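You operate a simulated robot arm through the tools that you are given. There is no shell and no other tool. Be economical: measure what you need, move in short steps, check, and stop when the job is done.

Carry out the task below with a simulated robot arm. There is one attempt and no reset: what you move stays moved.

## Task
Switch the paint feed from Mill 1 over to Mill 3.
Fine: stop the pump with Feed before you touch a valve; shut the Mill 1 valve, open the other; start the pump again and see the paint come.

The check looks at the end state, three seconds after you hand in, the way a careful person would. Anything else that was tipped, shoved, dropped, spilled or broken makes it a failure.

## Robot
A 6-joint arm with a two-finger parallel gripper on a trunk, on a base that drives. Base frame: it is fixed to the floor where the robot stands at the start and does not move with it; the origin is under the middle of the robot, x ahead of it, y to its left, z up; the surface under the hand at the start is at about z = 0.9. Units: m, rad, N and s.
Its first joint turns from -2.897 to 2.897 rad. Places, roughly: feed button [0.6, 0, 0.9]; mill one valve handle [0.4, 1.5, 1.3]; mill three valve handle [0.5, 1.2, 0.8]; mill two valve handle [0.4, 1.3, 1]. Payload 3.91 kg.
The TCP is the grasp point between the finger pads, 0.03 m short of the fingertips. In the tool frame z runs along the fingers and y along their closing line. Largest opening 0.11 m; finger width 0.02, thickness 0.01; the body of the gripper, 0.048 by 0.112 m, starts 0.055 m behind the TCP.
Orientation is told as [roll, pitch, yaw] about the base's x, y, z axes, in that order, counted from this pose: with the fingers straight down and closing along the base's y, the tool's x points along the base's -x, its y along +y and its z along -z.

## Interface
- The arm moves only by the tool send_rows. Its argument "deltas" is one flat list of numbers, 7 for each row, row after row: the shift along the tool's x, y, z in units of 200 mm (1.0 is 200 mm), then the turn, a rotation vector about the tool's x, y, z in units of 60 degrees (1.0 is 60 degrees), then the opening, from 0 (shut) to 1 (fully open). In form: [x, y, z, ax, ay, az, gripper, x, y, z, ax, ay, az, gripper, ...]. A call has 1 to 12 rows; each row is the pose to reach, as a shift and turn from the pose commanded when the call began, along the tool's axes at that moment. A call with a number of a shift or a turn outside -1 to 1 is refused whole. A row lasts 0.2 s, in which the tool goes at most 0.05 m and 0.15 rad; a call with a longer step from one row to the next is refused whole, and so is a gripper value outside its range. Where a pose cannot be reached the arm comes as near as it can. A force on the tool above 60 N (or 10 N above the force at the start of the call, whichever is more), or a blocked arm, ends the call early, and 0.2 s more pass. Each finger travels about 0.153 m/s and halts on what it meets, pressing with about 21 N; the grip force reading is that of the motor and also rises with nothing between the fingers. The clock runs only during rows and for 0.2 s after the last one: add rows that repeat a pose to give the fingers time. It gives the time, the measured TCP pose, the force on the tool (base axes), the opening and the grip force at its end, in the units of the frame above (readings bear some noise), with the torque about the TCP (base axes, N m) and any sound that the robot's microphone picked up.
- Cameras (640 x 400 px; columns grow to the right, rows downward): "scene" is now at [0.2088, 0.1947, 1.3948]; the picture's right is [-0.47, -0.88, 0.00], its down [-0.35, 0.19, -0.92] and it looks along [0.81, -0.43, -0.40] (base axes); focal length 264 px, centre (320, 200). "wrist" rides on the gripper at [0.072, 0.017, -0.103] in the tool frame; the picture's right is [-0.23, 0.97, 0.00], its down [-0.76, -0.18, -0.62] and it looks along [-0.61, -0.14, 0.78] (tool axes); focal length 222 px, centre (320, 200). There is no depth. A picture from a camera that has moved, and an enlarged one, comes with that camera's place and axes in the base frame and with its lens. The place of the scene camera against the robot may be out by one fixed shift of up to 0.012 m in any direction.
- camera(camera): a new picture of that camera. The clock stands still meanwhile.
- steer(legs): drives the robot by 1 to 6 legs, each [ahead, turn to the left] in m and rad, along the robot's own axes; the way and the turn of a leg run together, so that a leg with both is an arc; at most 1.5 m and 3.142 rad a leg. The arm and the cameras ride along, it lands a little off, and it stops where it bumps. It gives what a move gives.
- turn_head(pan, tilt): turns the head with the scene camera to pan (to the left, within 2.094 rad either way) and tilt (down, from -0.506 to 1.204), counted from straight ahead of the robot. It gives what a move gives.
- close_up(camera, box): a new picture of the part [left, top, right, bottom] of that camera's present view, enlarged. The clock stands still meanwhile.
- hand_in(): hands the job in; it is judged then, once.

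Work in short steps. Places have to be worked out from the pictures, the camera data and where the tool is seen: move nearer, look again, correct. Check each grasp and each placing, and mend what went wrong. You have 120 turns and 90 pictures in all, those below and enlarged ones among them. Open the gripper and draw the arm clear of the work before you hand the job in, unless the task says otherwise; then end with one line.

The tools are called after "Call:" as a command line: name --argument value ..., lists and objects as JSON in quotes. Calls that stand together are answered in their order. send_rows: Moves the arm, as the interface text tells. Its arguments: {"type":"object","properties":{"deltas":{"type":"array"}},"required":["deltas"]} The other tools are called the same way: steer (legs) drives the base; turn_head (pan, tilt) turns the head that bears the scene camera; camera (camera) takes a picture; close_up (camera, box) takes an enlarged picture of a part of a camera's view; hand_in () hands the job in.

At the start:

```text
time: 0.0
tcp_pos: [0.6245, -0.0369, 1.2843]
tool_rot: [0.001, 0.0, 0.001]
contact_force: [-0.7, 0.6, -1.2]
wrist_torque: [0.0, -0.03, -0.03]
gripper_width: 0.11
gripper_force: 0.1
robot x, y, heading: [-0.0013, -0.0018, -0.005]
head pan, tilt: [-0.496, 0.414]
```

scene: 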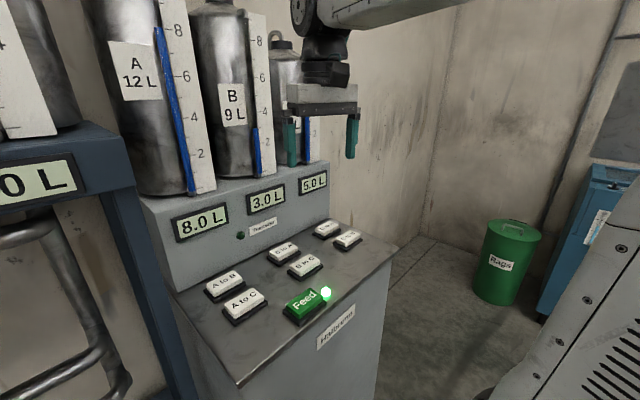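
wrist: 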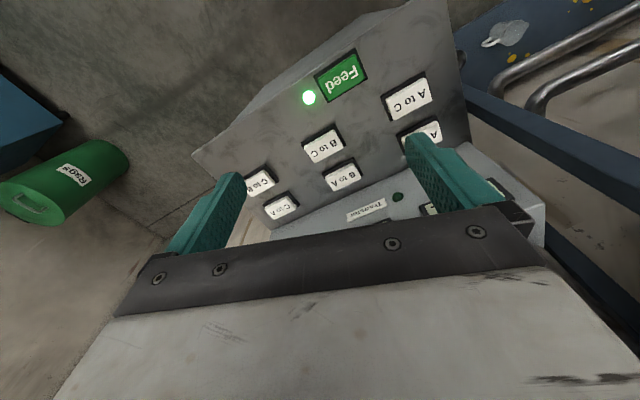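

The console with the Feed button (lamp lit) is ahead; the valves are to the left. I turn the head to look at them.

Call:
turn_head --pan 1.2 --tilt 0.3

Call:
camera --camera "scene"

```text
time: 1.7
tcp_pos: [0.6236, -0.0359, 1.2839]
tool_rot: [0.0, 0.0, 0.0]
contact_force: [-0.7, 0.3, -0.2]
wrist_torque: [-0.02, -0.01, -0.04]
gripper_width: 0.1099
gripper_force: 0.1
robot x, y, heading: [0.0005, -0.0023, -0.005]
head pan, tilt: [1.201, 0.3]
```

```text
87 pictures are left
camera scene: at [0.1612, 0.3256, 1.4053], right [0.93, -0.36, 0.0], down [-0.11, -0.28, -0.96], along [0.35, 0.89, -0.3], focal length 264 px, centre (320, 200)
```

scene: 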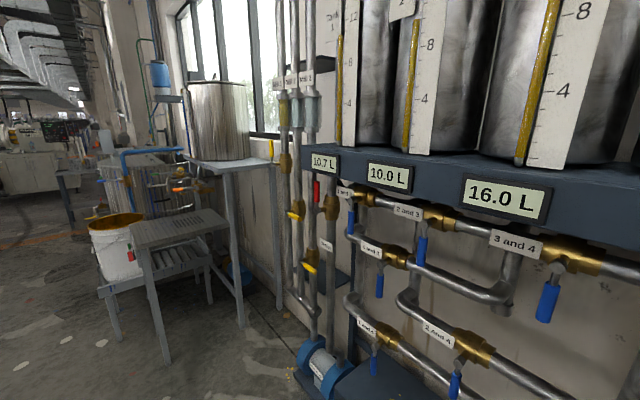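

I see vertical pipes with red and yellow handles and labels at top. I enlarge that part.

Call:
close_up --camera "scene" --box '[260, 60, 360, 220]'

Call:
close_up --camera "scene" --box '[260, 200, 360, 360]'

Call:
close_up --camera "scene" --box '[70, 120, 310, 320]'

```text
2.50 times, centred on (310, 140) of scene
camera zoom: at [0.1612, 0.3256, 1.4053], right [0.93, -0.36, 0.0], down [-0.11, -0.28, -0.96], along [0.35, 0.89, -0.3], focal length 659 px, centre (345, 350)
```

zoom: 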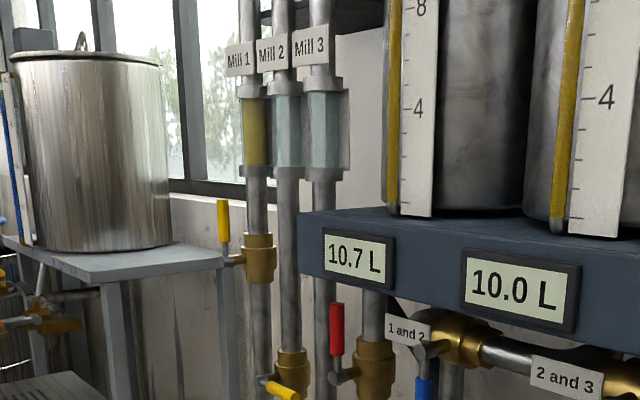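

```text
2.50 times, centred on (310, 280) of scene
camera zoom: at [0.1612, 0.3256, 1.4053], right [0.93, -0.36, 0.0], down [-0.11, -0.28, -0.96], along [0.35, 0.89, -0.3], focal length 659 px, centre (345, 0)
```

zoom: 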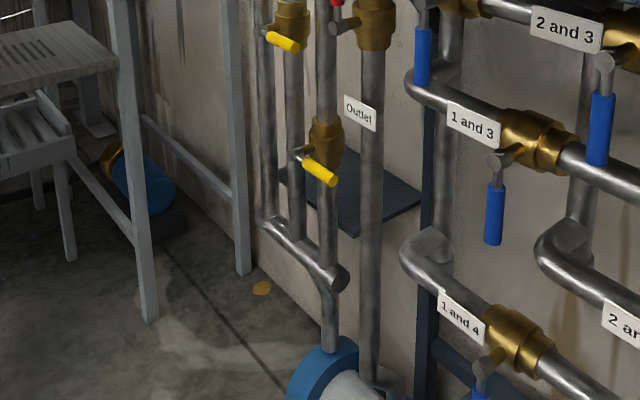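

```text
2.00 times, centred on (190, 220) of scene
camera zoom: at [0.1612, 0.3256, 1.4053], right [0.93, -0.36, 0.0], down [-0.11, -0.28, -0.96], along [0.35, 0.89, -0.3], focal length 527 px, centre (580, 160)
```

zoom: 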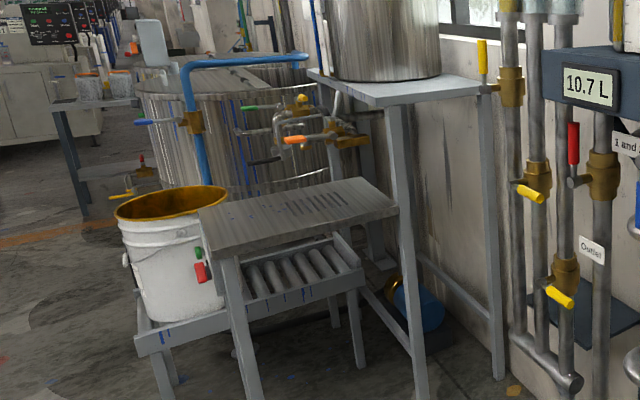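

Sight glasses: paint runs in Mill 1 (its handle stands along the pipe = open); Mill 2 and Mill 3 handles are crosswise (shut). The red one is the outlet, to leave alone. First, Feed: I judge it at about (0.645, -0.003, 0.9); I close the fingers and go down above it.

Call:
send_rows --deltas '[-0.05, 0.08, 0.2, 0, 0, 0, 0, -0.1, 0.17, 0.4, 0, 0, 0, 0, -0.1, 0.17, 0.6, 0, 0, 0, 0, -0.1, 0.17, 0.8, 0, 0, 0, 0, -0.1, 0.17, 1.0, 0, 0, 0, 0, -0.1, 0.17, 1.0, 0, 0, 0, 0]'

Call:
camera --camera "wrist"

Call:
turn_head --pan -0.3 --tilt 0.6

Call:
camera --camera "scene"

```text
time: 3.1
tcp_pos: [0.6433, 0.0, 1.0871]
tool_rot: [-0.001, 0.001, 0.0]
contact_force: [-0.1, 0.8, 0.9]
wrist_torque: [0.0, -0.01, 0.04]
gripper_width: 0.0
gripper_force: 20.3
robot x, y, heading: [0.0026, 0.0013, 0.0]
head pan, tilt: [1.201, 0.3]
```

```text
83 pictures are left
camera wrist: at [0.5718, 0.0157, 1.1896], right [0.23, 0.97, 0.0], down [0.76, -0.18, 0.62], along [0.61, -0.14, -0.78], focal length 222 px, centre (320, 200)
```

wrist: 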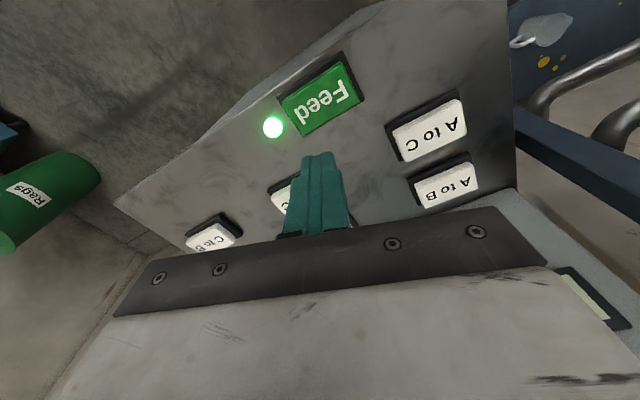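

```text
time: 4.7
tcp_pos: [0.6432, -0.0025, 1.0873]
tool_rot: [-0.001, -0.001, 0.001]
contact_force: [0.1, 0.4, 0.0]
wrist_torque: [-0.02, -0.02, 0.0]
gripper_width: 0.0002
gripper_force: 21.4
robot x, y, heading: [0.0009, 0.0021, -0.004]
head pan, tilt: [-0.3, 0.6]
```

```text
82 pictures are left
camera scene: at [0.2119, 0.2125, 1.3778], right [-0.3, -0.96, 0.0], down [-0.54, 0.17, -0.83], along [0.79, -0.24, -0.56], focal length 264 px, centre (320, 200)
```

scene: 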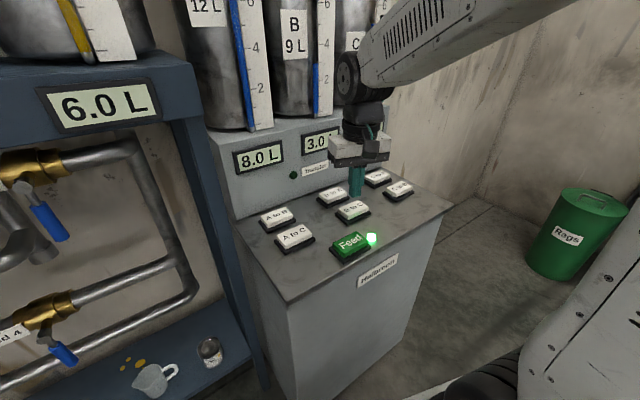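

Combining both cameras, Feed's top is about (0.637, 0.003, 0.925). I go down to just above it.

Call:
send_rows --deltas '[0.03, 0.02, 0.2, 0, 0, 0, 0, 0.03, 0.02, 0.4, 0, 0, 0, 0, 0.03, 0.02, 0.5, 0, 0, 0, 0]'

Call:
camera --camera "wrist"

Call:
close_up --camera "scene" --box '[240, 120, 440, 280]'

```text
time: 5.5
tcp_pos: [0.6377, 0.0004, 0.9858]
tool_rot: [0.001, 0.001, 0.0]
contact_force: [0.1, -0.1, 0.9]
wrist_torque: [-0.02, -0.05, 0.03]
gripper_width: 0.0
gripper_force: 20.7
robot x, y, heading: [0.0012, 0.0009, 0.001]
head pan, tilt: [-0.3, 0.6]
```

```text
81 pictures are left
camera wrist: at [0.5653, 0.0182, 1.0889], right [0.23, 0.97, 0.0], down [0.76, -0.18, 0.62], along [0.61, -0.14, -0.78], focal length 222 px, centre (320, 200)
```

wrist: 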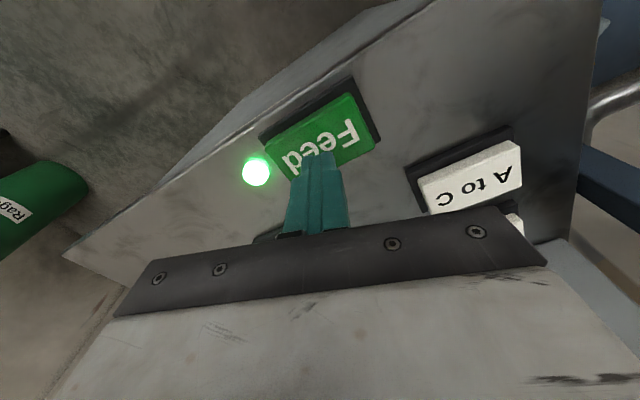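

```text
2.50 times, centred on (340, 200) of scene
camera zoom: at [0.2116, 0.2125, 1.3778], right [-0.3, -0.96, 0.0], down [-0.54, 0.17, -0.83], along [0.79, -0.24, -0.56], focal length 659 px, centre (270, 200)
```

zoom: 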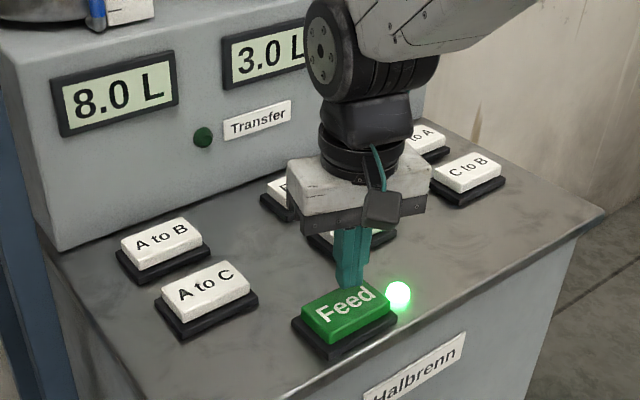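

The tip is over the button. I press down slowly and watch for contact, the lamp and sound.

Call:
send_rows --deltas '[0, 0.01, 0.06, 0, 0, 0, 0, 0, 0.01, 0.12, 0, 0, 0, 0, 0, 0.01, 0.16, 0, 0, 0, 0, 0, 0.01, 0.19, 0, 0, 0, 0]'

Call:
close_up --camera "scene" --box '[240, 120, 440, 280]'

```text
time: 6.5
tcp_pos: [0.6374, 0.0031, 0.9492]
tool_rot: [0.0, -0.004, 0.0]
contact_force: [-5.8, 3.7, 34.0]
wrist_torque: [0.1, 0.22, 0.0]
gripper_width: 0.0
gripper_force: 21.2
robot x, y, heading: [0.0014, -0.0008, 0.002]
head pan, tilt: [-0.3, 0.6]
heard: click
```

```text
2.50 times, centred on (340, 200) of scene
camera zoom: at [0.2106, 0.2126, 1.378], right [-0.3, -0.96, 0.0], down [-0.54, 0.17, -0.83], along [0.79, -0.24, -0.56], focal length 659 px, centre (270, 200)
```

zoom: 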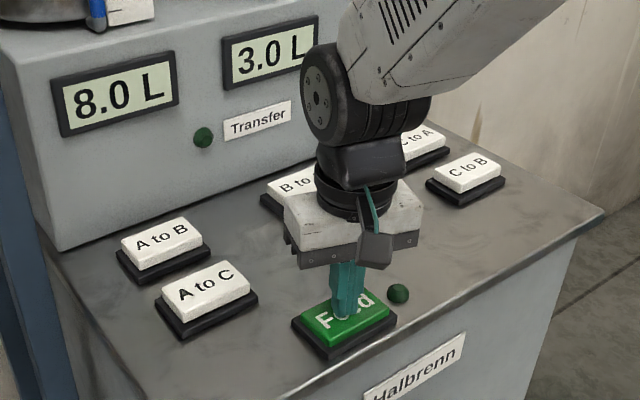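

Heard a click and the lamp went out: the pump is stopped. I lift the hand off and confirm.

Call:
send_rows --deltas '[0, 0, -0.2, 0, 0, 0, 0, 0, 0, -0.4, 0, 0, 0, 0, 0, 0, -0.6, 0, 0, 0, 0, 0, 0, -0.8, 0, 0, 0, 0, 0, 0, -1.0, 0, 0, 0, 0]'

Call:
close_up --camera "scene" --box '[240, 120, 440, 280]'

Call:
turn_head --pan 1.2 --tilt 0.3

Call:
close_up --camera "scene" --box '[260, 60, 360, 220]'

```text
time: 7.7
tcp_pos: [0.6373, 0.0036, 1.1465]
tool_rot: [0.0, 0.001, -0.001]
contact_force: [0.1, -0.9, -0.2]
wrist_torque: [0.0, 0.02, -0.01]
gripper_width: 0.0004
gripper_force: 21.4
robot x, y, heading: [-0.0028, -0.0033, 0.003]
head pan, tilt: [-0.3, 0.6]
```

```text
2.50 times, centred on (340, 200) of scene
camera zoom: at [0.2121, 0.2125, 1.3778], right [-0.3, -0.96, 0.0], down [-0.54, 0.17, -0.82], along [0.79, -0.24, -0.57], focal length 659 px, centre (270, 200)
```

zoom: 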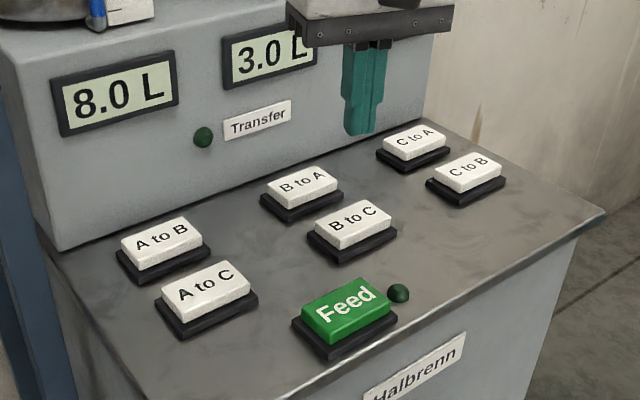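

```text
time: 9.3
tcp_pos: [0.6389, 0.0043, 1.146]
tool_rot: [0.0, 0.0, 0.001]
contact_force: [-0.2, 0.1, -0.4]
wrist_torque: [-0.02, -0.01, 0.03]
gripper_width: 0.0
gripper_force: 21.5
robot x, y, heading: [0.0033, -0.0022, 0.002]
head pan, tilt: [1.201, 0.3]
```

```text
2.50 times, centred on (310, 140) of scene
camera zoom: at [0.1612, 0.3256, 1.4053], right [0.93, -0.36, 0.0], down [-0.11, -0.28, -0.96], along [0.35, 0.89, -0.3], focal length 659 px, centre (345, 350)
```

zoom: 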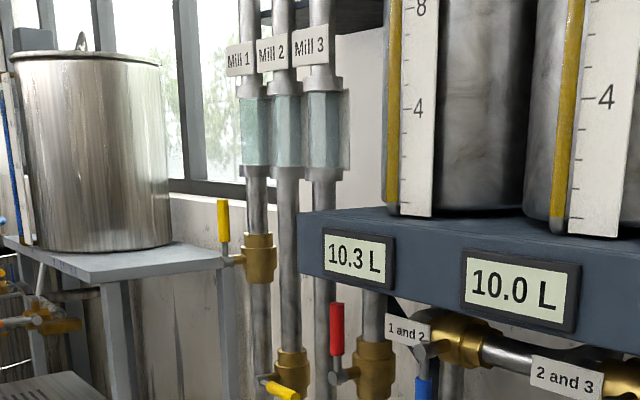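

The lamp is out and the glass is empty: pump stopped. The mill valves sit about (0.39,1.5,1.28), (0.43,1.3,1.02), (0.46,1.2,0.83), on a wall facing roughly −x. I raise the hand and drive to about (-0.35, 1.1), facing them.

Call:
send_rows --deltas '[0, 0, -0.2, 0, 0, 0, 0, 0, 0, -0.4, 0, 0, 0, 0, 0, 0, -0.6, 0, 0, 0, 0]'

Call:
steer --legs '[[0, 1.88], [1.15, 0]]'

Call:
turn_head --pan -0.6 --tilt 0.4

Call:
camera --camera "scene"

```text
time: 10.1
tcp_pos: [0.6387, 0.0013, 1.2688]
tool_rot: [0.001, -0.001, 0.0]
contact_force: [0.7, 0.2, -0.2]
wrist_torque: [-0.02, -0.02, 0.0]
gripper_width: 0.0
gripper_force: 20.9
robot x, y, heading: [0.0005, -0.0026, -0.003]
head pan, tilt: [1.201, 0.3]
```

```text
time: 20.6
tcp_pos: [-0.5609, 1.7013, 1.2686]
tool_rot: [-0.001, 0.001, 1.883]
contact_force: [1.1, -0.2, -0.8]
wrist_torque: [0.0, 0.0, -0.02]
gripper_width: 0.0001
gripper_force: 21.1
robot x, y, heading: [-0.3659, 1.0976, 1.879]
head pan, tilt: [1.201, 0.3]
```

```text
time: 22.4
tcp_pos: [-0.5595, 1.7023, 1.2669]
tool_rot: [0.001, -0.002, 1.882]
contact_force: [-0.4, -0.1, 0.5]
wrist_torque: [0.02, 0.04, 0.02]
gripper_width: 0.0
gripper_force: 20.9
robot x, y, heading: [-0.3635, 1.0946, 1.879]
head pan, tilt: [-0.6, 0.4]
```

```text
76 pictures are left
camera scene: at [-0.6036, 1.2397, 1.396], right [0.96, -0.29, 0.0], down [-0.11, -0.37, -0.92], along [0.26, 0.88, -0.39], focal length 264 px, centre (320, 200)
```

scene: 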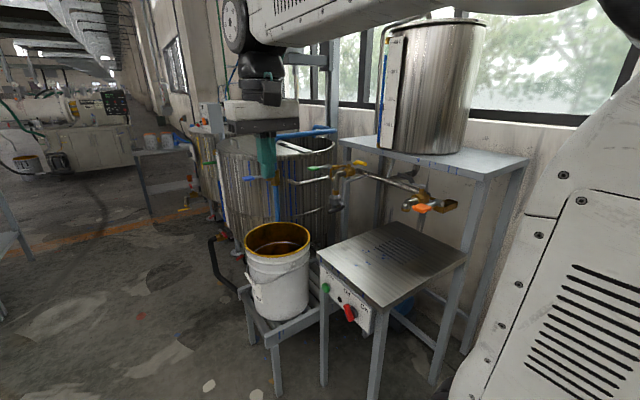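

The way is clear; tool is higher than the bench and taps. I turn the base to face the valves.

Call:
steer --legs '[[0, -1.6]]'

Call:
turn_head --pan 0.0 --tilt 0.3

Call:
camera --camera "scene"

Call:
camera --camera "wrist"

```text
time: 26.7
tcp_pos: [0.248, 1.2756, 1.2668]
tool_rot: [-0.001, 0.001, 0.284]
contact_force: [0.9, 0.6, 0.8]
wrist_torque: [0.0, 0.05, 0.03]
gripper_width: 0.0002
gripper_force: 20.9
robot x, y, heading: [-0.3653, 1.0962, 0.285]
head pan, tilt: [-0.6, 0.4]
```

```text
time: 27.7
tcp_pos: [0.249, 1.2771, 1.2676]
tool_rot: [-0.001, 0.002, 0.286]
contact_force: [0.1, -0.6, -0.3]
wrist_torque: [0.01, 0.01, -0.02]
gripper_width: 0.0003
gripper_force: 20.3
robot x, y, heading: [-0.3633, 1.0964, 0.283]
head pan, tilt: [0.0, 0.3]
```

```text
75 pictures are left
camera scene: at [-0.2181, 1.3871, 1.4053], right [0.28, -0.96, 0.0], down [-0.28, -0.08, -0.96], along [0.92, 0.27, -0.3], focal length 264 px, centre (320, 200)
```

scene: 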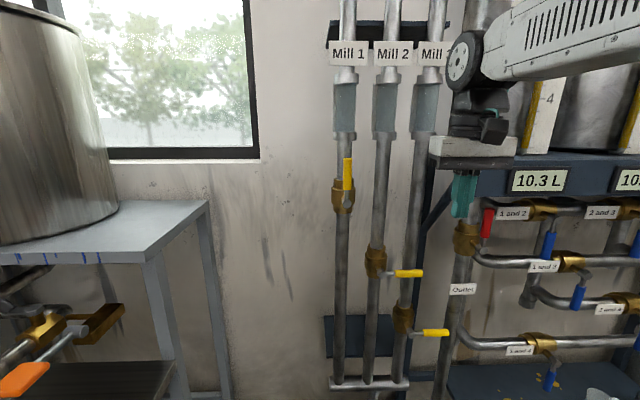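

```text
74 pictures are left
camera wrist: at [0.1745, 1.2718, 1.3711], right [-0.06, 1.0, 0.0], down [0.78, 0.04, 0.62], along [0.62, 0.03, -0.78], focal length 222 px, centre (320, 200)
```

wrist: 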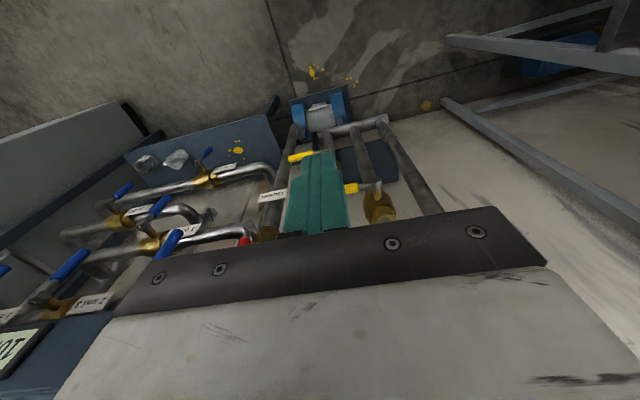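

Square view. Triangulating both views: Mill 1 handle grip centre ≈ (0.387,1.496,1.276) pivot z≈1.22; Mill 3 handle ≈ (0.473,1.242,0.803), pivot y≈1.31. I tilt the tool to point horizontally at the wall, in two calls.

Call:
send_rows --deltas '[-0.05, 0, 0, 0, -0.125, 0, 0, -0.1, 0, 0, 0, -0.25, 0, 0, -0.15, 0, 0, 0, -0.375, 0, 0, -0.2, 0, 0, 0, -0.5, 0, 0, -0.2, 0, 0, 0, -0.625, 0, 0, -0.2, 0, 0, 0, -0.75, 0, 0]'

Call:
send_rows --deltas '[0, 0, 0, 0, -0.125, 0, 0, 0, 0, 0, 0, -0.25, 0, 0, 0, 0, 0, 0, -0.375, 0, 0, 0, 0, 0, 0, -0.5, 0, 0, 0, 0, 0, 0, -0.625, 0, 0, 0, 0, 0, 0, -0.75, 0, 0]'

Call:
camera --camera "scene"

Call:
camera --camera "wrist"

```text
time: 29.1
tcp_pos: [0.2864, 1.2885, 1.2681]
tool_rot: [-0.001, -0.788, 0.288]
contact_force: [0.4, 0.0, 0.1]
wrist_torque: [0.0, -0.03, 0.01]
gripper_width: 0.0002
gripper_force: 21.1
robot x, y, heading: [-0.3691, 1.0966, 0.282]
head pan, tilt: [0.0, 0.3]
```

```text
time: 30.5
tcp_pos: [0.2892, 1.2775, 1.2646]
tool_rot: [1.391, -1.496, -1.152]
contact_force: [-0.7, 5.2, 2.3]
wrist_torque: [-0.16, 0.14, -0.3]
gripper_width: 0.0
gripper_force: 21.1
out of reach, approached as far as the arm can: row 4, 5
robot x, y, heading: [-0.3625, 1.0926, 0.286]
head pan, tilt: [0.0, 0.3]
```

```text
73 pictures are left
camera scene: at [-0.2183, 1.3871, 1.4053], right [0.28, -0.96, 0.0], down [-0.28, -0.08, -0.96], along [0.92, 0.27, -0.3], focal length 264 px, centre (320, 200)
```

scene: 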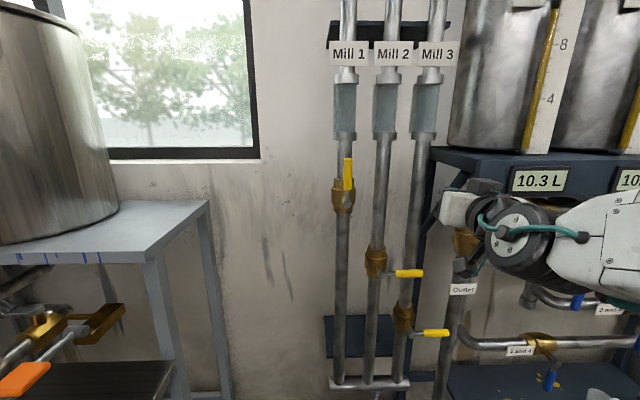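

```text
72 pictures are left
camera wrist: at [0.1824, 1.2749, 1.1953], right [-0.22, 0.93, 0.3], down [-0.54, -0.37, 0.75], along [0.81, 0.01, 0.58], focal length 222 px, centre (320, 200)
```

wrist: 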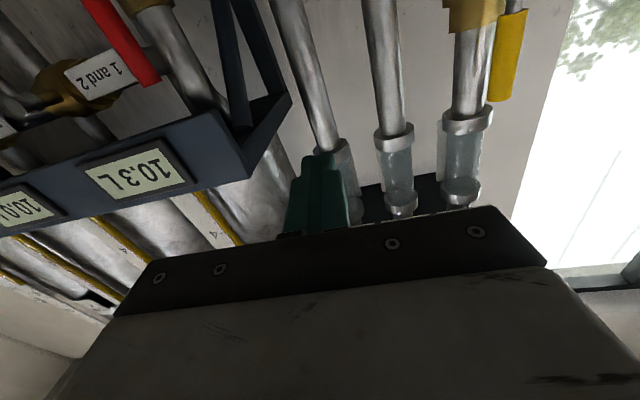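

The tool is almost horizontal. I shift left, to a spot level with the handle and left of it, still well clear of the wall, and check.

Call:
send_rows --deltas '[0, 0.2, 0, 0, 0, 0, 0, 0, 0.4, 0, 0, 0, 0, 0, 0, 0.6, 0, 0, 0, 0, 0, -0.05, 0.8, 0, 0, 0, 0, 0, -0.1, 1.0, 0, 0, 0, 0, 0, -0.15, 1.0, 0, 0, 0, 0, 0]'

Call:
camera --camera "scene"

Call:
camera --camera "wrist"

```text
time: 31.9
tcp_pos: [0.2316, 1.4805, 1.2981]
tool_rot: [-0.048, -1.57, 0.331]
contact_force: [0.7, 0.3, 0.1]
wrist_torque: [-0.03, 0.02, 0.02]
gripper_width: 0.0
gripper_force: 21.1
robot x, y, heading: [-0.3656, 1.0958, 0.284]
head pan, tilt: [0.0, 0.3]
```

```text
71 pictures are left
camera scene: at [-0.2181, 1.3872, 1.4053], right [0.28, -0.96, 0.0], down [-0.28, -0.08, -0.96], along [0.92, 0.27, -0.3], focal length 264 px, centre (320, 200)
```

scene: 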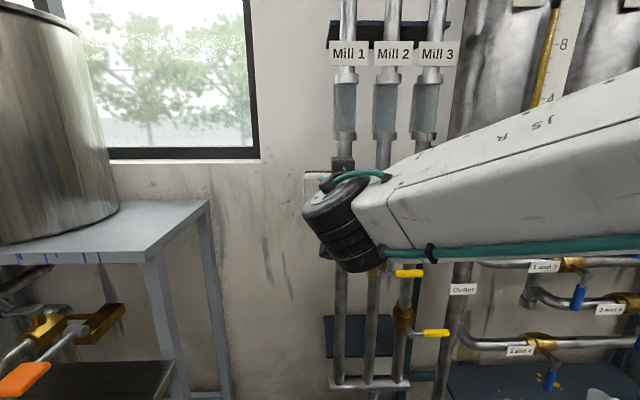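

```text
70 pictures are left
camera wrist: at [0.1276, 1.4676, 1.2252], right [-0.27, 0.93, 0.23], down [-0.55, -0.35, 0.76], along [0.79, 0.08, 0.61], focal length 222 px, centre (320, 200)
```

wrist: 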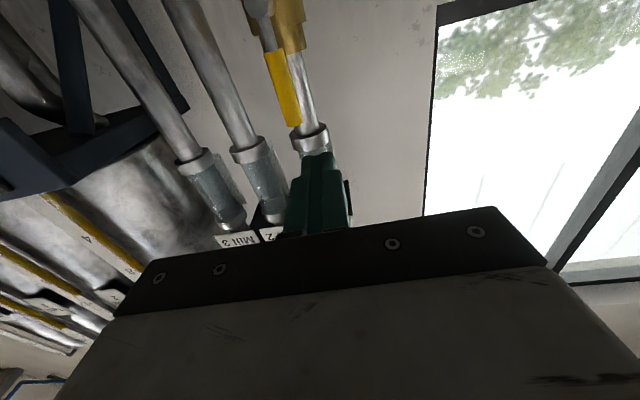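

Orientation is now as wanted (TCP f≈0.68, l≈0.20). The wrist view confirms the handle at (0.387,1.49), z 1.24–1.305. I advance along its left side.

Call:
send_rows --deltas '[0, 0.06, 0.2, 0, 0, 0, 0, 0, 0.06, 0.4, 0, 0, 0, 0, 0, 0.06, 0.6, 0, 0, 0, 0, 0, 0.06, 0.72, 0, 0, 0, 0]'

Call:
camera --camera "wrist"

Call:
close_up --camera "scene" --box '[280, 120, 440, 280]'

```text
time: 32.9
tcp_pos: [0.3649, 1.5319, 1.2986]
tool_rot: [3.137, -1.568, -2.85]
contact_force: [0.0, 0.7, 0.3]
wrist_torque: [-0.03, 0.02, 0.0]
gripper_width: 0.0
gripper_force: 21.2
robot x, y, heading: [-0.3601, 1.0935, 0.283]
head pan, tilt: [0.0, 0.3]
```

```text
69 pictures are left
camera wrist: at [0.2614, 1.5193, 1.2256], right [-0.27, 0.93, 0.23], down [-0.55, -0.35, 0.76], along [0.79, 0.08, 0.61], focal length 222 px, centre (320, 200)
```

wrist: 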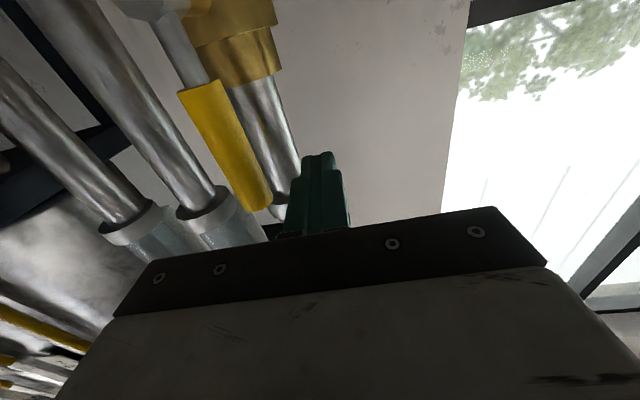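

```text
2.50 times, centred on (360, 200) of scene
camera zoom: at [-0.2184, 1.3871, 1.4053], right [0.28, -0.96, 0.0], down [-0.28, -0.08, -0.96], along [0.92, 0.27, -0.3], focal length 659 px, centre (220, 200)
```

zoom: 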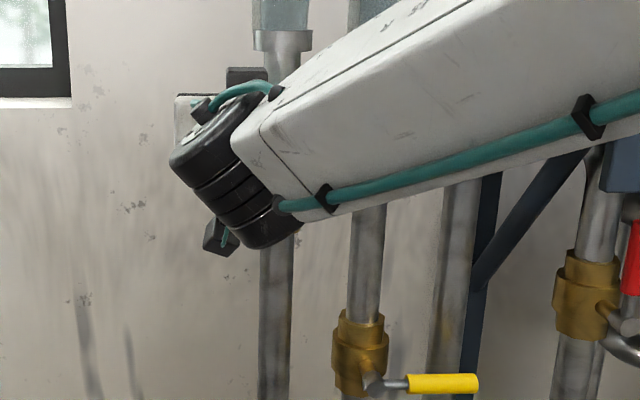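

The fingertips are left of the handle, at its upper end; pivot about z≈1.215. I push it to the right along the arc, first about 45°.

Call:
send_rows --deltas '[0, -0.06, 0, 0, 0, 0, 0, 0.09, -0.12, 0, 0, 0, 0, 0, 0.08, -0.22, 0, 0, 0, 0, 0, 0.087, -0.31, 0, 0, 0, 0, 0, 0.118, -0.39, 0, 0, 0, 0, 0]'

Call:
camera --camera "wrist"

```text
time: 34.1
tcp_pos: [0.386, 1.4547, 1.2744]
tool_rot: [-2.945, -1.569, -3.055]
contact_force: [-1.9, 1.7, 0.6]
wrist_torque: [0.01, 0.01, 0.03]
gripper_width: 0.0001
gripper_force: 21.1
robot x, y, heading: [-0.3632, 1.0951, 0.285]
head pan, tilt: [0.0, 0.3]
```

```text
67 pictures are left
camera wrist: at [0.2834, 1.4426, 1.2024], right [-0.27, 0.93, 0.23], down [-0.55, -0.35, 0.76], along [0.79, 0.08, 0.61], focal length 222 px, centre (320, 200)
```

wrist: 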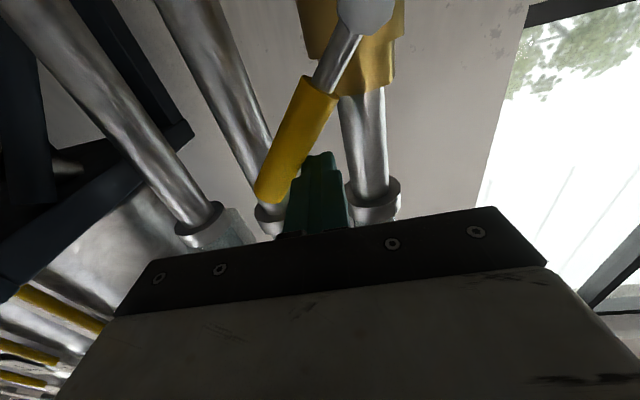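

The handle turns smoothly, now about halfway. I continue to horizontal.

Call:
send_rows --deltas '[0.051, -0.074, 0, 0, 0, 0, 0, 0.12, -0.13, 0, 0, 0, 0, 0, 0.2, -0.165, 0, 0, 0, 0, 0, 0.24, -0.165, 0, 0, 0, 0, 0]'

Call:
camera --camera "wrist"

```text
time: 35.1
tcp_pos: [0.3968, 1.4228, 1.2251]
tool_rot: [0.096, -1.569, 0.189]
contact_force: [0.9, 0.9, -0.6]
wrist_torque: [-0.01, 0.01, 0.0]
gripper_width: 0.0
gripper_force: 21.0
robot x, y, heading: [-0.3674, 1.1004, 0.285]
head pan, tilt: [0.0, 0.3]
```

```text
66 pictures are left
camera wrist: at [0.2927, 1.4112, 1.1531], right [-0.27, 0.93, 0.23], down [-0.55, -0.34, 0.76], along [0.79, 0.08, 0.61], focal length 222 px, centre (320, 200)
```

wrist: 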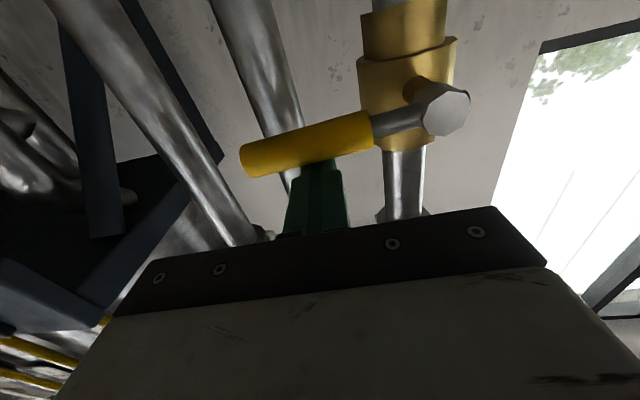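

The handle is nearly horizontal (a few degrees short at most). I press a bit further down to feel for the stop.

Call:
send_rows --deltas '[0.02, 0, 0, 0, 0, 0, 0, 0.04, 0, 0, 0, 0, 0, 0]'

Call:
camera --camera "wrist"

```text
time: 35.7
tcp_pos: [0.3956, 1.425, 1.2205]
tool_rot: [2.972, -1.566, -2.687]
contact_force: [5.4, 0.4, 13.5]
wrist_torque: [0.04, -0.23, -0.12]
gripper_width: 0.0001
gripper_force: 20.9
robot x, y, heading: [-0.3592, 1.0938, 0.281]
head pan, tilt: [0.0, 0.3]
```

```text
65 pictures are left
camera wrist: at [0.2931, 1.412, 1.1472], right [-0.27, 0.93, 0.23], down [-0.55, -0.35, 0.76], along [0.79, 0.08, 0.61], focal length 222 px, centre (320, 200)
```

wrist: 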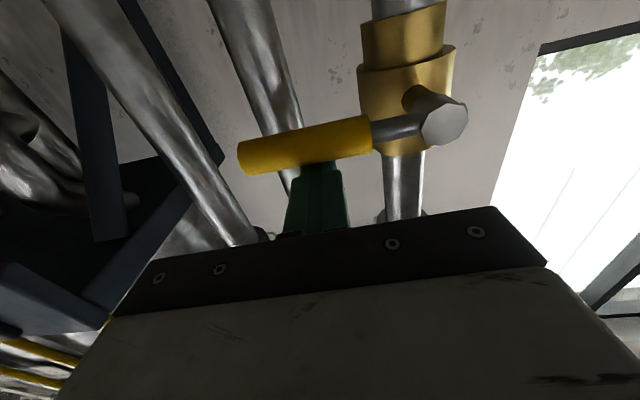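

13 N of resistance with hardly any motion: Mill 1 is at its stop, crosswise. I lift off and back away, then check with the scene camera.

Call:
send_rows --deltas '[-0.08, 0, 0, 0, 0, 0, 0, -0.08, 0, -0.2, 0, 0, 0, 0, -0.08, 0, -0.4, 0, 0, 0, 0, -0.08, 0, -0.6, 0, 0, 0, 0, -0.08, 0, -0.75, 0, 0, 0, 0, -0.08, -0.2, -0.75, 0, 0, 0, 0, -0.08, -0.4, -0.75, 0, 0, 0, 0, -0.08, -0.6, -0.75, 0, 0, 0, 0, -0.08, -0.8, -0.75, 0, 0, 0, 0, -0.08, -0.98, -0.75, 0, 0, 0, 0]'

Call:
camera --camera "scene"

```text
time: 37.9
tcp_pos: [0.2829, 1.2853, 1.2435]
tool_rot: [-0.049, -1.569, 0.33]
contact_force: [0.0, 0.4, -0.6]
wrist_torque: [-0.01, 0.0, -0.01]
gripper_width: 0.0
gripper_force: 20.8
out of reach, approached as far as the arm can: row 7, 8, 9, 10
robot x, y, heading: [-0.3632, 1.0936, 0.289]
head pan, tilt: [0.0, 0.3]
```

```text
64 pictures are left
camera scene: at [-0.2181, 1.3872, 1.4053], right [0.28, -0.96, 0.0], down [-0.28, -0.08, -0.96], along [0.92, 0.27, -0.3], focal length 264 px, centre (320, 200)
```

scene: 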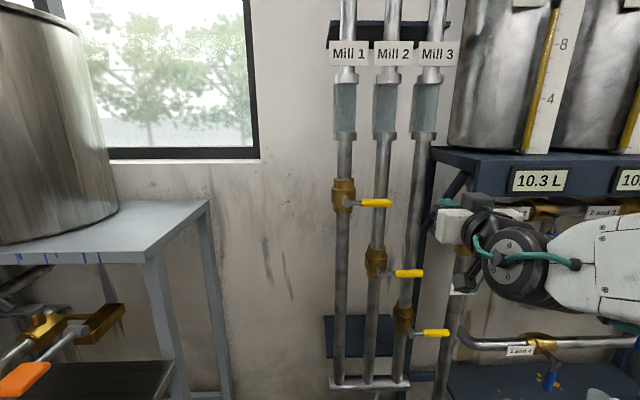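

Mill 1 is now crosswise like Mill 2. Now I lower the hand toward the Mill 3 handle, keeping clear of the wall.

Call:
send_rows --deltas '[0.2, 0, 0, 0, 0, 0, 0, 0.4, 0, 0, 0, 0, 0, 0, 0.6, 0, 0, 0, 0, 0, 0, 0.8, 0, 0, 0, 0, 0, 0, 1.0, 0, 0, 0, 0, 0, 0]'

Call:
camera --camera "scene"

```text
time: 39.1
tcp_pos: [0.3441, 1.3446, 1.0879]
tool_rot: [1.422, -1.566, -1.151]
contact_force: [0.3, 0.3, 0.5]
wrist_torque: [-0.04, -0.01, 0.01]
gripper_width: 0.0
gripper_force: 20.8
out of reach, approached as far as the arm can: row 1, 2, 3, 4, 5
robot x, y, heading: [-0.3664, 1.0942, 0.28]
head pan, tilt: [0.0, 0.3]
```

```text
63 pictures are left
camera scene: at [-0.2181, 1.3872, 1.4052], right [0.28, -0.96, 0.0], down [-0.28, -0.08, -0.96], along [0.92, 0.27, -0.3], focal length 264 px, centre (320, 200)
```

scene: 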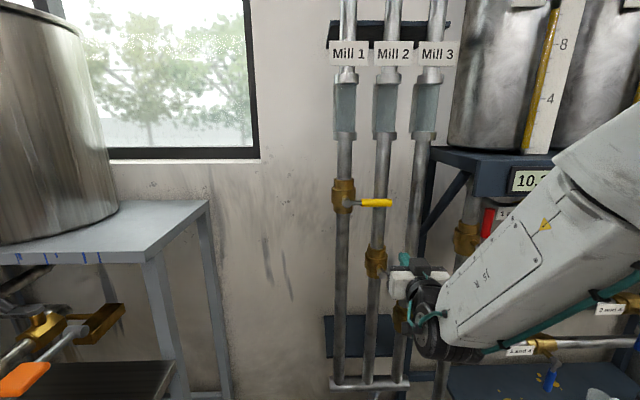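

The arm couldn't hold this close-in pose and drifted forward (l≈0.04, f≈0.75); it is too near for a low, level tool. I back the base up 0.13 m.

Call:
steer --legs '[[-0.13, 0]]'

Call:
send_rows --deltas '[0, -0.1, 0, 0, 0, 0, 0, 0, -0.2, 0, 0, 0, 0, 0, 0.1, -0.4, 0, 0, 0, 0, 0]'

Call:
camera --camera "scene"

```text
time: 40.4
tcp_pos: [0.2165, 1.3096, 1.0891]
tool_rot: [1.126, -1.568, -0.854]
contact_force: [0.5, -0.5, 0.2]
wrist_torque: [-0.01, 0.01, -0.01]
gripper_width: 0.0
gripper_force: 20.7
robot x, y, heading: [-0.4911, 1.0578, 0.288]
head pan, tilt: [0.0, 0.3]
```

```text
time: 41.1
tcp_pos: [0.2246, 1.2924, 1.0808]
tool_rot: [-0.267, -1.56, 0.506]
contact_force: [-0.6, 0.0, 0.3]
wrist_torque: [-0.02, 0.01, 0.01]
gripper_width: 0.0
gripper_force: 21.1
out of reach, approached as far as the arm can: row 1, 2, 3
robot x, y, heading: [-0.4889, 1.0577, 0.287]
head pan, tilt: [0.0, 0.3]
```

```text
62 pictures are left
camera scene: at [-0.3465, 1.3501, 1.4053], right [0.28, -0.96, 0.0], down [-0.28, -0.08, -0.96], along [0.92, 0.27, -0.3], focal length 264 px, centre (320, 200)
```

scene: 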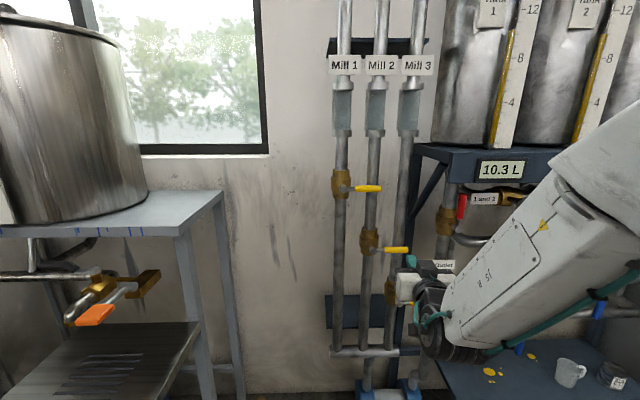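

Room ahead is now 0.13 m more. I move forward to a more reachable distance (fingertips still ≥7 cm from the handles).

Call:
send_rows --deltas '[0, 0, 0.2, 0, 0, 0, 0, 0, 0, 0.4, 0, 0, 0, 0, 0, 0, 0.5, 0, 0, 0, 0]'

```text
time: 42.0
tcp_pos: [0.309, 1.343, 1.0821]
tool_rot: [1.434, -1.553, -1.181]
contact_force: [0.2, 0.0, 0.0]
wrist_torque: [0.01, 0.03, 0.0]
gripper_width: 0.0
gripper_force: 20.9
out of reach, approached as far as the arm can: row 1, 2, 3
robot x, y, heading: [-0.4912, 1.0593, 0.286]
head pan, tilt: [0.0, 0.3]
```

Orientation holds; only the position lags. I test how it responds moving right (−l) from here.

Call:
send_rows --deltas '[0, -0.15, 0, 0, 0, 0, 0, 0, -0.3, 0, 0, 0, 0, 0, 0, -0.45, 0, 0, 0, 0, 0, 0, -0.6, 0, 0, 0, 0, 0, 0, -0.6, 0, 0, 0, 0, 0]'

```text
time: 43.1
tcp_pos: [0.3128, 1.3084, 1.0882]
tool_rot: [1.109, -1.547, -0.909]
contact_force: [-0.8, 0.1, -1.0]
wrist_torque: [0.02, 0.0, -0.02]
gripper_width: 0.0
gripper_force: 20.5
out of reach, approached as far as the arm can: row 1, 2, 3, 4, 5
robot x, y, heading: [-0.4888, 1.0577, 0.289]
head pan, tilt: [0.0, 0.3]
```

The arm sticks when the tool points left of its own azimuth, a wrist limit. Turning the tool slightly right (≈0.3 rad about its x axis, which points down) should free it.

Call:
send_rows --deltas '[0, 0, 0, 0.11, 0, 0, 0, 0, 0, 0, 0.22, 0, 0, 0, 0, 0, 0, 0.33, 0, 0, 0, 0, 0, 0, 0.33, 0, 0, 0]'

```text
time: 44.1
tcp_pos: [0.3133, 1.3092, 1.0862]
tool_rot: [0.742, -1.548, -0.889]
contact_force: [0.5, -0.1, 0.1]
wrist_torque: [0.04, 0.0, 0.0]
gripper_width: 0.0001
gripper_force: 21.1
robot x, y, heading: [-0.4912, 1.057, 0.29]
head pan, tilt: [0.0, 0.3]
```

Freed. Now I lower and shift right toward a point in front of and below the Mill 3 handle.

Call:
send_rows --deltas '[0.2, -0.05, 0, 0, 0, 0, 0, 0.4, -0.1, 0, 0, 0, 0, 0, 0.6, -0.15, 0, 0, 0, 0, 0, 0.8, -0.2, 0, 0, 0, 0, 0, 1.0, -0.2, 0, 0, 0, 0, 0]'

Call:
camera --camera "wrist"

```text
time: 45.4
tcp_pos: [0.3164, 1.2866, 0.902]
tool_rot: [-0.275, -1.547, 0.121]
contact_force: [-0.7, 0.8, -0.1]
wrist_torque: [-0.04, 0.0, 0.0]
gripper_width: 0.0002
gripper_force: 20.9
out of reach, approached as far as the arm can: row 4, 5
robot x, y, heading: [-0.4913, 1.0557, 0.288]
head pan, tilt: [0.0, 0.3]
```

```text
61 pictures are left
camera wrist: at [0.2166, 1.3199, 0.8312], right [0.15, 0.96, 0.22], down [-0.63, -0.08, 0.78], along [0.76, -0.26, 0.59], focal length 222 px, centre (320, 200)
```

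wrist: 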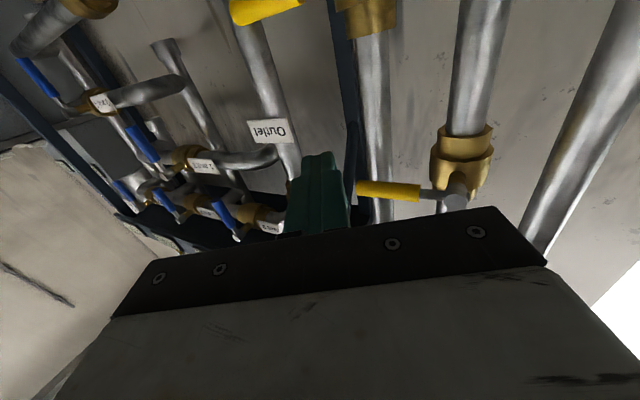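

The Mill 3 handle confirms at (0.473,1.236,0.804). The wrist bend limit bites when low and close, so I back up another 0.1 m to let the arm stretch flatter.

Call:
steer --legs '[[-0.1, 0]]'

Call:
send_rows --deltas '[0, 0, 0.2, 0, 0, 0, 0, 0, 0, 0.4, 0, 0, 0, 0, 0, 0, 0.5, 0, 0, 0, 0, 0.2, 0, 0.5, 0, 0, 0, 0, 0.4, 0, 0.5, 0, 0, 0, 0, 0.65, 0, 0.5, 0, 0, 0, 0]'

Call:
camera --camera "scene"

```text
time: 46.5
tcp_pos: [0.2221, 1.2582, 0.9017]
tool_rot: [-0.292, -1.548, 0.137]
contact_force: [-0.3, 0.6, -0.3]
wrist_torque: [-0.04, -0.02, 0.01]
gripper_width: 0.0
gripper_force: 21.1
robot x, y, heading: [-0.585, 1.0322, 0.29]
head pan, tilt: [0.0, 0.3]
```

```text
time: 47.9
tcp_pos: [0.3261, 1.2473, 0.7734]
tool_rot: [-0.711, -1.54, 0.552]
contact_force: [0.1, 0.1, -0.4]
wrist_torque: [0.04, 0.02, -0.01]
gripper_width: 0.0002
gripper_force: 20.7
out of reach, approached as far as the arm can: row 6
robot x, y, heading: [-0.585, 1.028, 0.288]
head pan, tilt: [0.0, 0.3]
```

```text
60 pictures are left
camera scene: at [-0.4418, 1.3216, 1.4053], right [0.28, -0.96, 0.0], down [-0.28, -0.08, -0.96], along [0.92, 0.27, -0.3], focal length 264 px, centre (320, 200)
```

scene: 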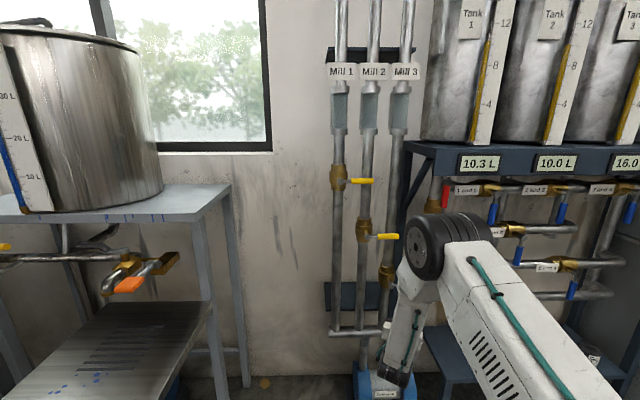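

Height reached (z 0.773). I go forward half the way, stay below the handle, and look with the wrist camera.

Call:
send_rows --deltas '[0.02, 0.03, 0.15, 0, 0, 0, 0, 0.05, 0.06, 0.35, 0, 0, 0, 0, 0.05, 0.09, 0.4, 0, 0, 0, 0]'

Call:
camera --camera "wrist"

```text
time: 48.7
tcp_pos: [0.408, 1.2536, 0.7613]
tool_rot: [-0.304, -1.547, 0.15]
contact_force: [-0.1, 0.1, -0.5]
wrist_torque: [0.03, -0.01, -0.01]
gripper_width: 0.0
gripper_force: 21.2
robot x, y, heading: [-0.586, 1.0289, 0.288]
head pan, tilt: [0.0, 0.3]
```

```text
59 pictures are left
camera wrist: at [0.3062, 1.2859, 0.6913], right [0.16, 0.96, 0.22], down [-0.63, -0.08, 0.78], along [0.76, -0.26, 0.59], focal length 222 px, centre (320, 200)
```

wrist: 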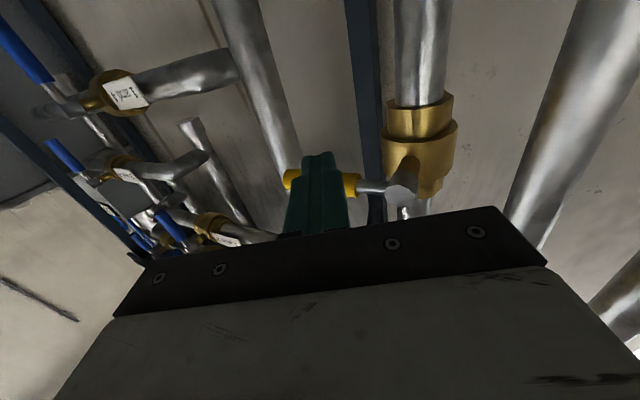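

The finger is right below the grip with about 1.5 cm gap; hub ≈ (0.45,1.305,0.797). I advance under it and push it up along the arc, to about 45°.

Call:
send_rows --deltas '[0, 0, 0.15, 0, 0, 0, 0, 0, 0, 0.275, 0, 0, 0, 0, -0.08, 0, 0.275, 0, 0, 0, 0, -0.164, -0.014, 0.281, 0, 0, 0, 0, -0.249, -0.007, 0.278, 0, 0, 0, 0, -0.33, 0.02, 0.266, 0, 0, 0, 0]'

Call:
camera --camera "wrist"

```text
time: 50.1
tcp_pos: [0.4644, 1.2501, 0.829]
tool_rot: [-0.265, -1.55, 0.111]
contact_force: [-3.1, -5.1, -3.8]
wrist_torque: [0.02, -0.06, 0.06]
gripper_width: 0.0
gripper_force: 21.1
robot x, y, heading: [-0.5873, 1.0295, 0.28]
head pan, tilt: [0.0, 0.3]
```

```text
58 pictures are left
camera wrist: at [0.3634, 1.283, 0.7584], right [0.16, 0.96, 0.22], down [-0.63, -0.08, 0.77], along [0.76, -0.26, 0.59], focal length 222 px, centre (320, 200)
```

wrist: 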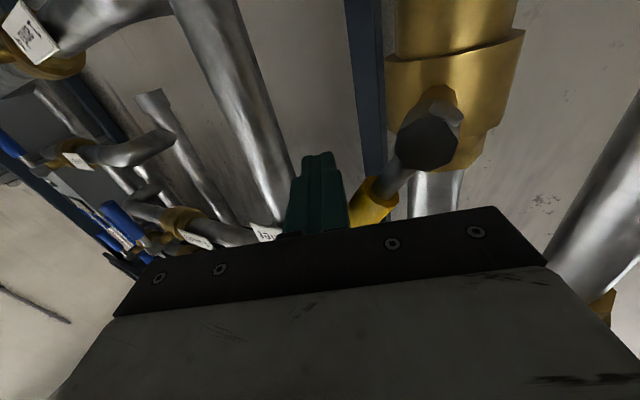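

It turns well. I continue to the vertical.

Call:
send_rows --deltas '[-0.0715, 0.044, -0.021, 0, 0, 0, 0, -0.127, 0.104, -0.049, 0, 0, 0, 0, -0.1635, 0.175, -0.082, 0, 0, 0, 0, -0.1635, 0.206, -0.097, 0, 0, 0, 0]'

Call:
camera --camera "wrist"

Call:
camera --camera "scene"

```text
time: 51.1
tcp_pos: [0.4541, 1.2779, 0.8571]
tool_rot: [-0.19, -1.544, 0.012]
contact_force: [1.6, -16.7, -2.4]
wrist_torque: [0.04, 0.02, 0.02]
gripper_width: 0.0
gripper_force: 21.4
robot x, y, heading: [-0.5852, 1.0288, 0.28]
head pan, tilt: [0.0, 0.3]
stopped in row 4: the force on the tool passed its limit at 68 N (the readings are from after the stop); the commanded pose is now the measured one
```

```text
57 pictures are left
camera wrist: at [0.3533, 1.3128, 0.7879], right [0.18, 0.96, 0.22], down [-0.62, -0.06, 0.78], along [0.76, -0.28, 0.59], focal length 222 px, centre (320, 200)
```

wrist: 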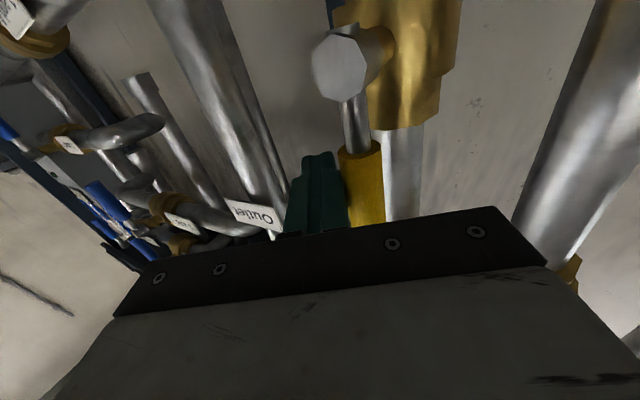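

```text
56 pictures are left
camera scene: at [-0.4385, 1.3197, 1.4054], right [0.27, -0.96, 0.0], down [-0.28, -0.08, -0.96], along [0.92, 0.26, -0.3], focal length 264 px, centre (320, 200)
```

scene: 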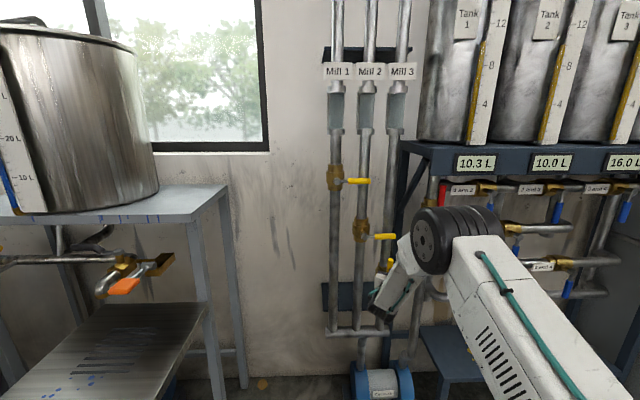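

The handle reached its stop, standing along the pipe. I nudge right off it and back the base away.

Call:
send_rows --deltas '[0, -0.08, 0, 0, 0, 0, 0, 0, -0.08, -0.1, 0, 0, 0, 0]'

Call:
steer --legs '[[-0.25, 0]]'

Call:
camera --camera "scene"

Call:
camera --camera "wrist"

```text
time: 51.7
tcp_pos: [0.4315, 1.2678, 0.8597]
tool_rot: [-0.221, -1.544, 0.046]
contact_force: [0.4, -0.2, -0.1]
wrist_torque: [0.0, 0.0, 0.01]
gripper_width: 0.0
gripper_force: 21.1
robot x, y, heading: [-0.5875, 1.0309, 0.276]
head pan, tilt: [0.0, 0.3]
```

```text
time: 53.5
tcp_pos: [0.1874, 1.1979, 0.8597]
tool_rot: [-0.216, -1.545, 0.046]
contact_force: [-0.6, 0.6, -0.5]
wrist_torque: [-0.03, 0.01, -0.03]
gripper_width: 0.0
gripper_force: 20.6
robot x, y, heading: [-0.8287, 0.9593, 0.283]
head pan, tilt: [0.0, 0.3]
```

```text
55 pictures are left
camera scene: at [-0.6824, 1.2509, 1.4053], right [0.28, -0.96, 0.0], down [-0.28, -0.08, -0.96], along [0.92, 0.26, -0.3], focal length 264 px, centre (320, 200)
```

scene: 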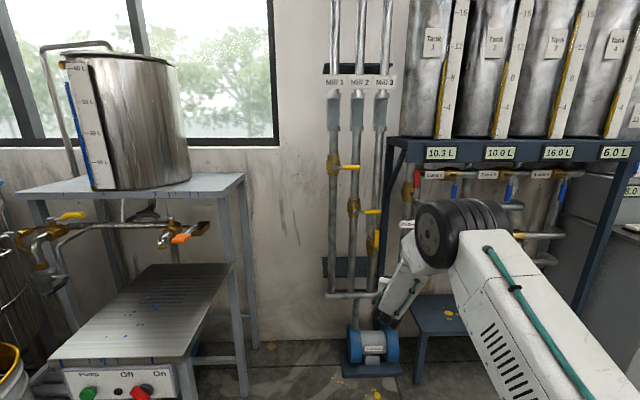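

```text
54 pictures are left
camera wrist: at [0.088, 1.2327, 0.7899], right [0.17, 0.96, 0.22], down [-0.62, -0.07, 0.78], along [0.76, -0.27, 0.59], focal length 222 px, centre (320, 200)
```

wrist: 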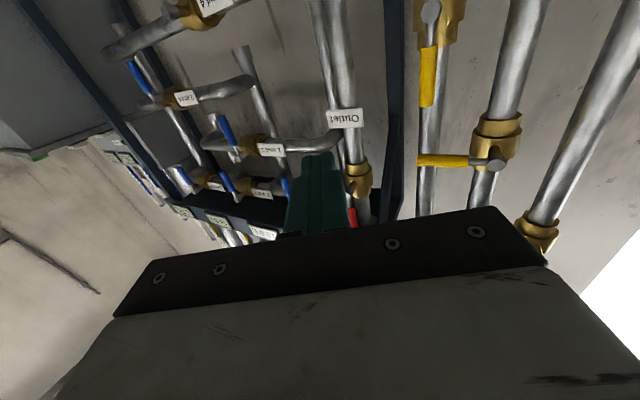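

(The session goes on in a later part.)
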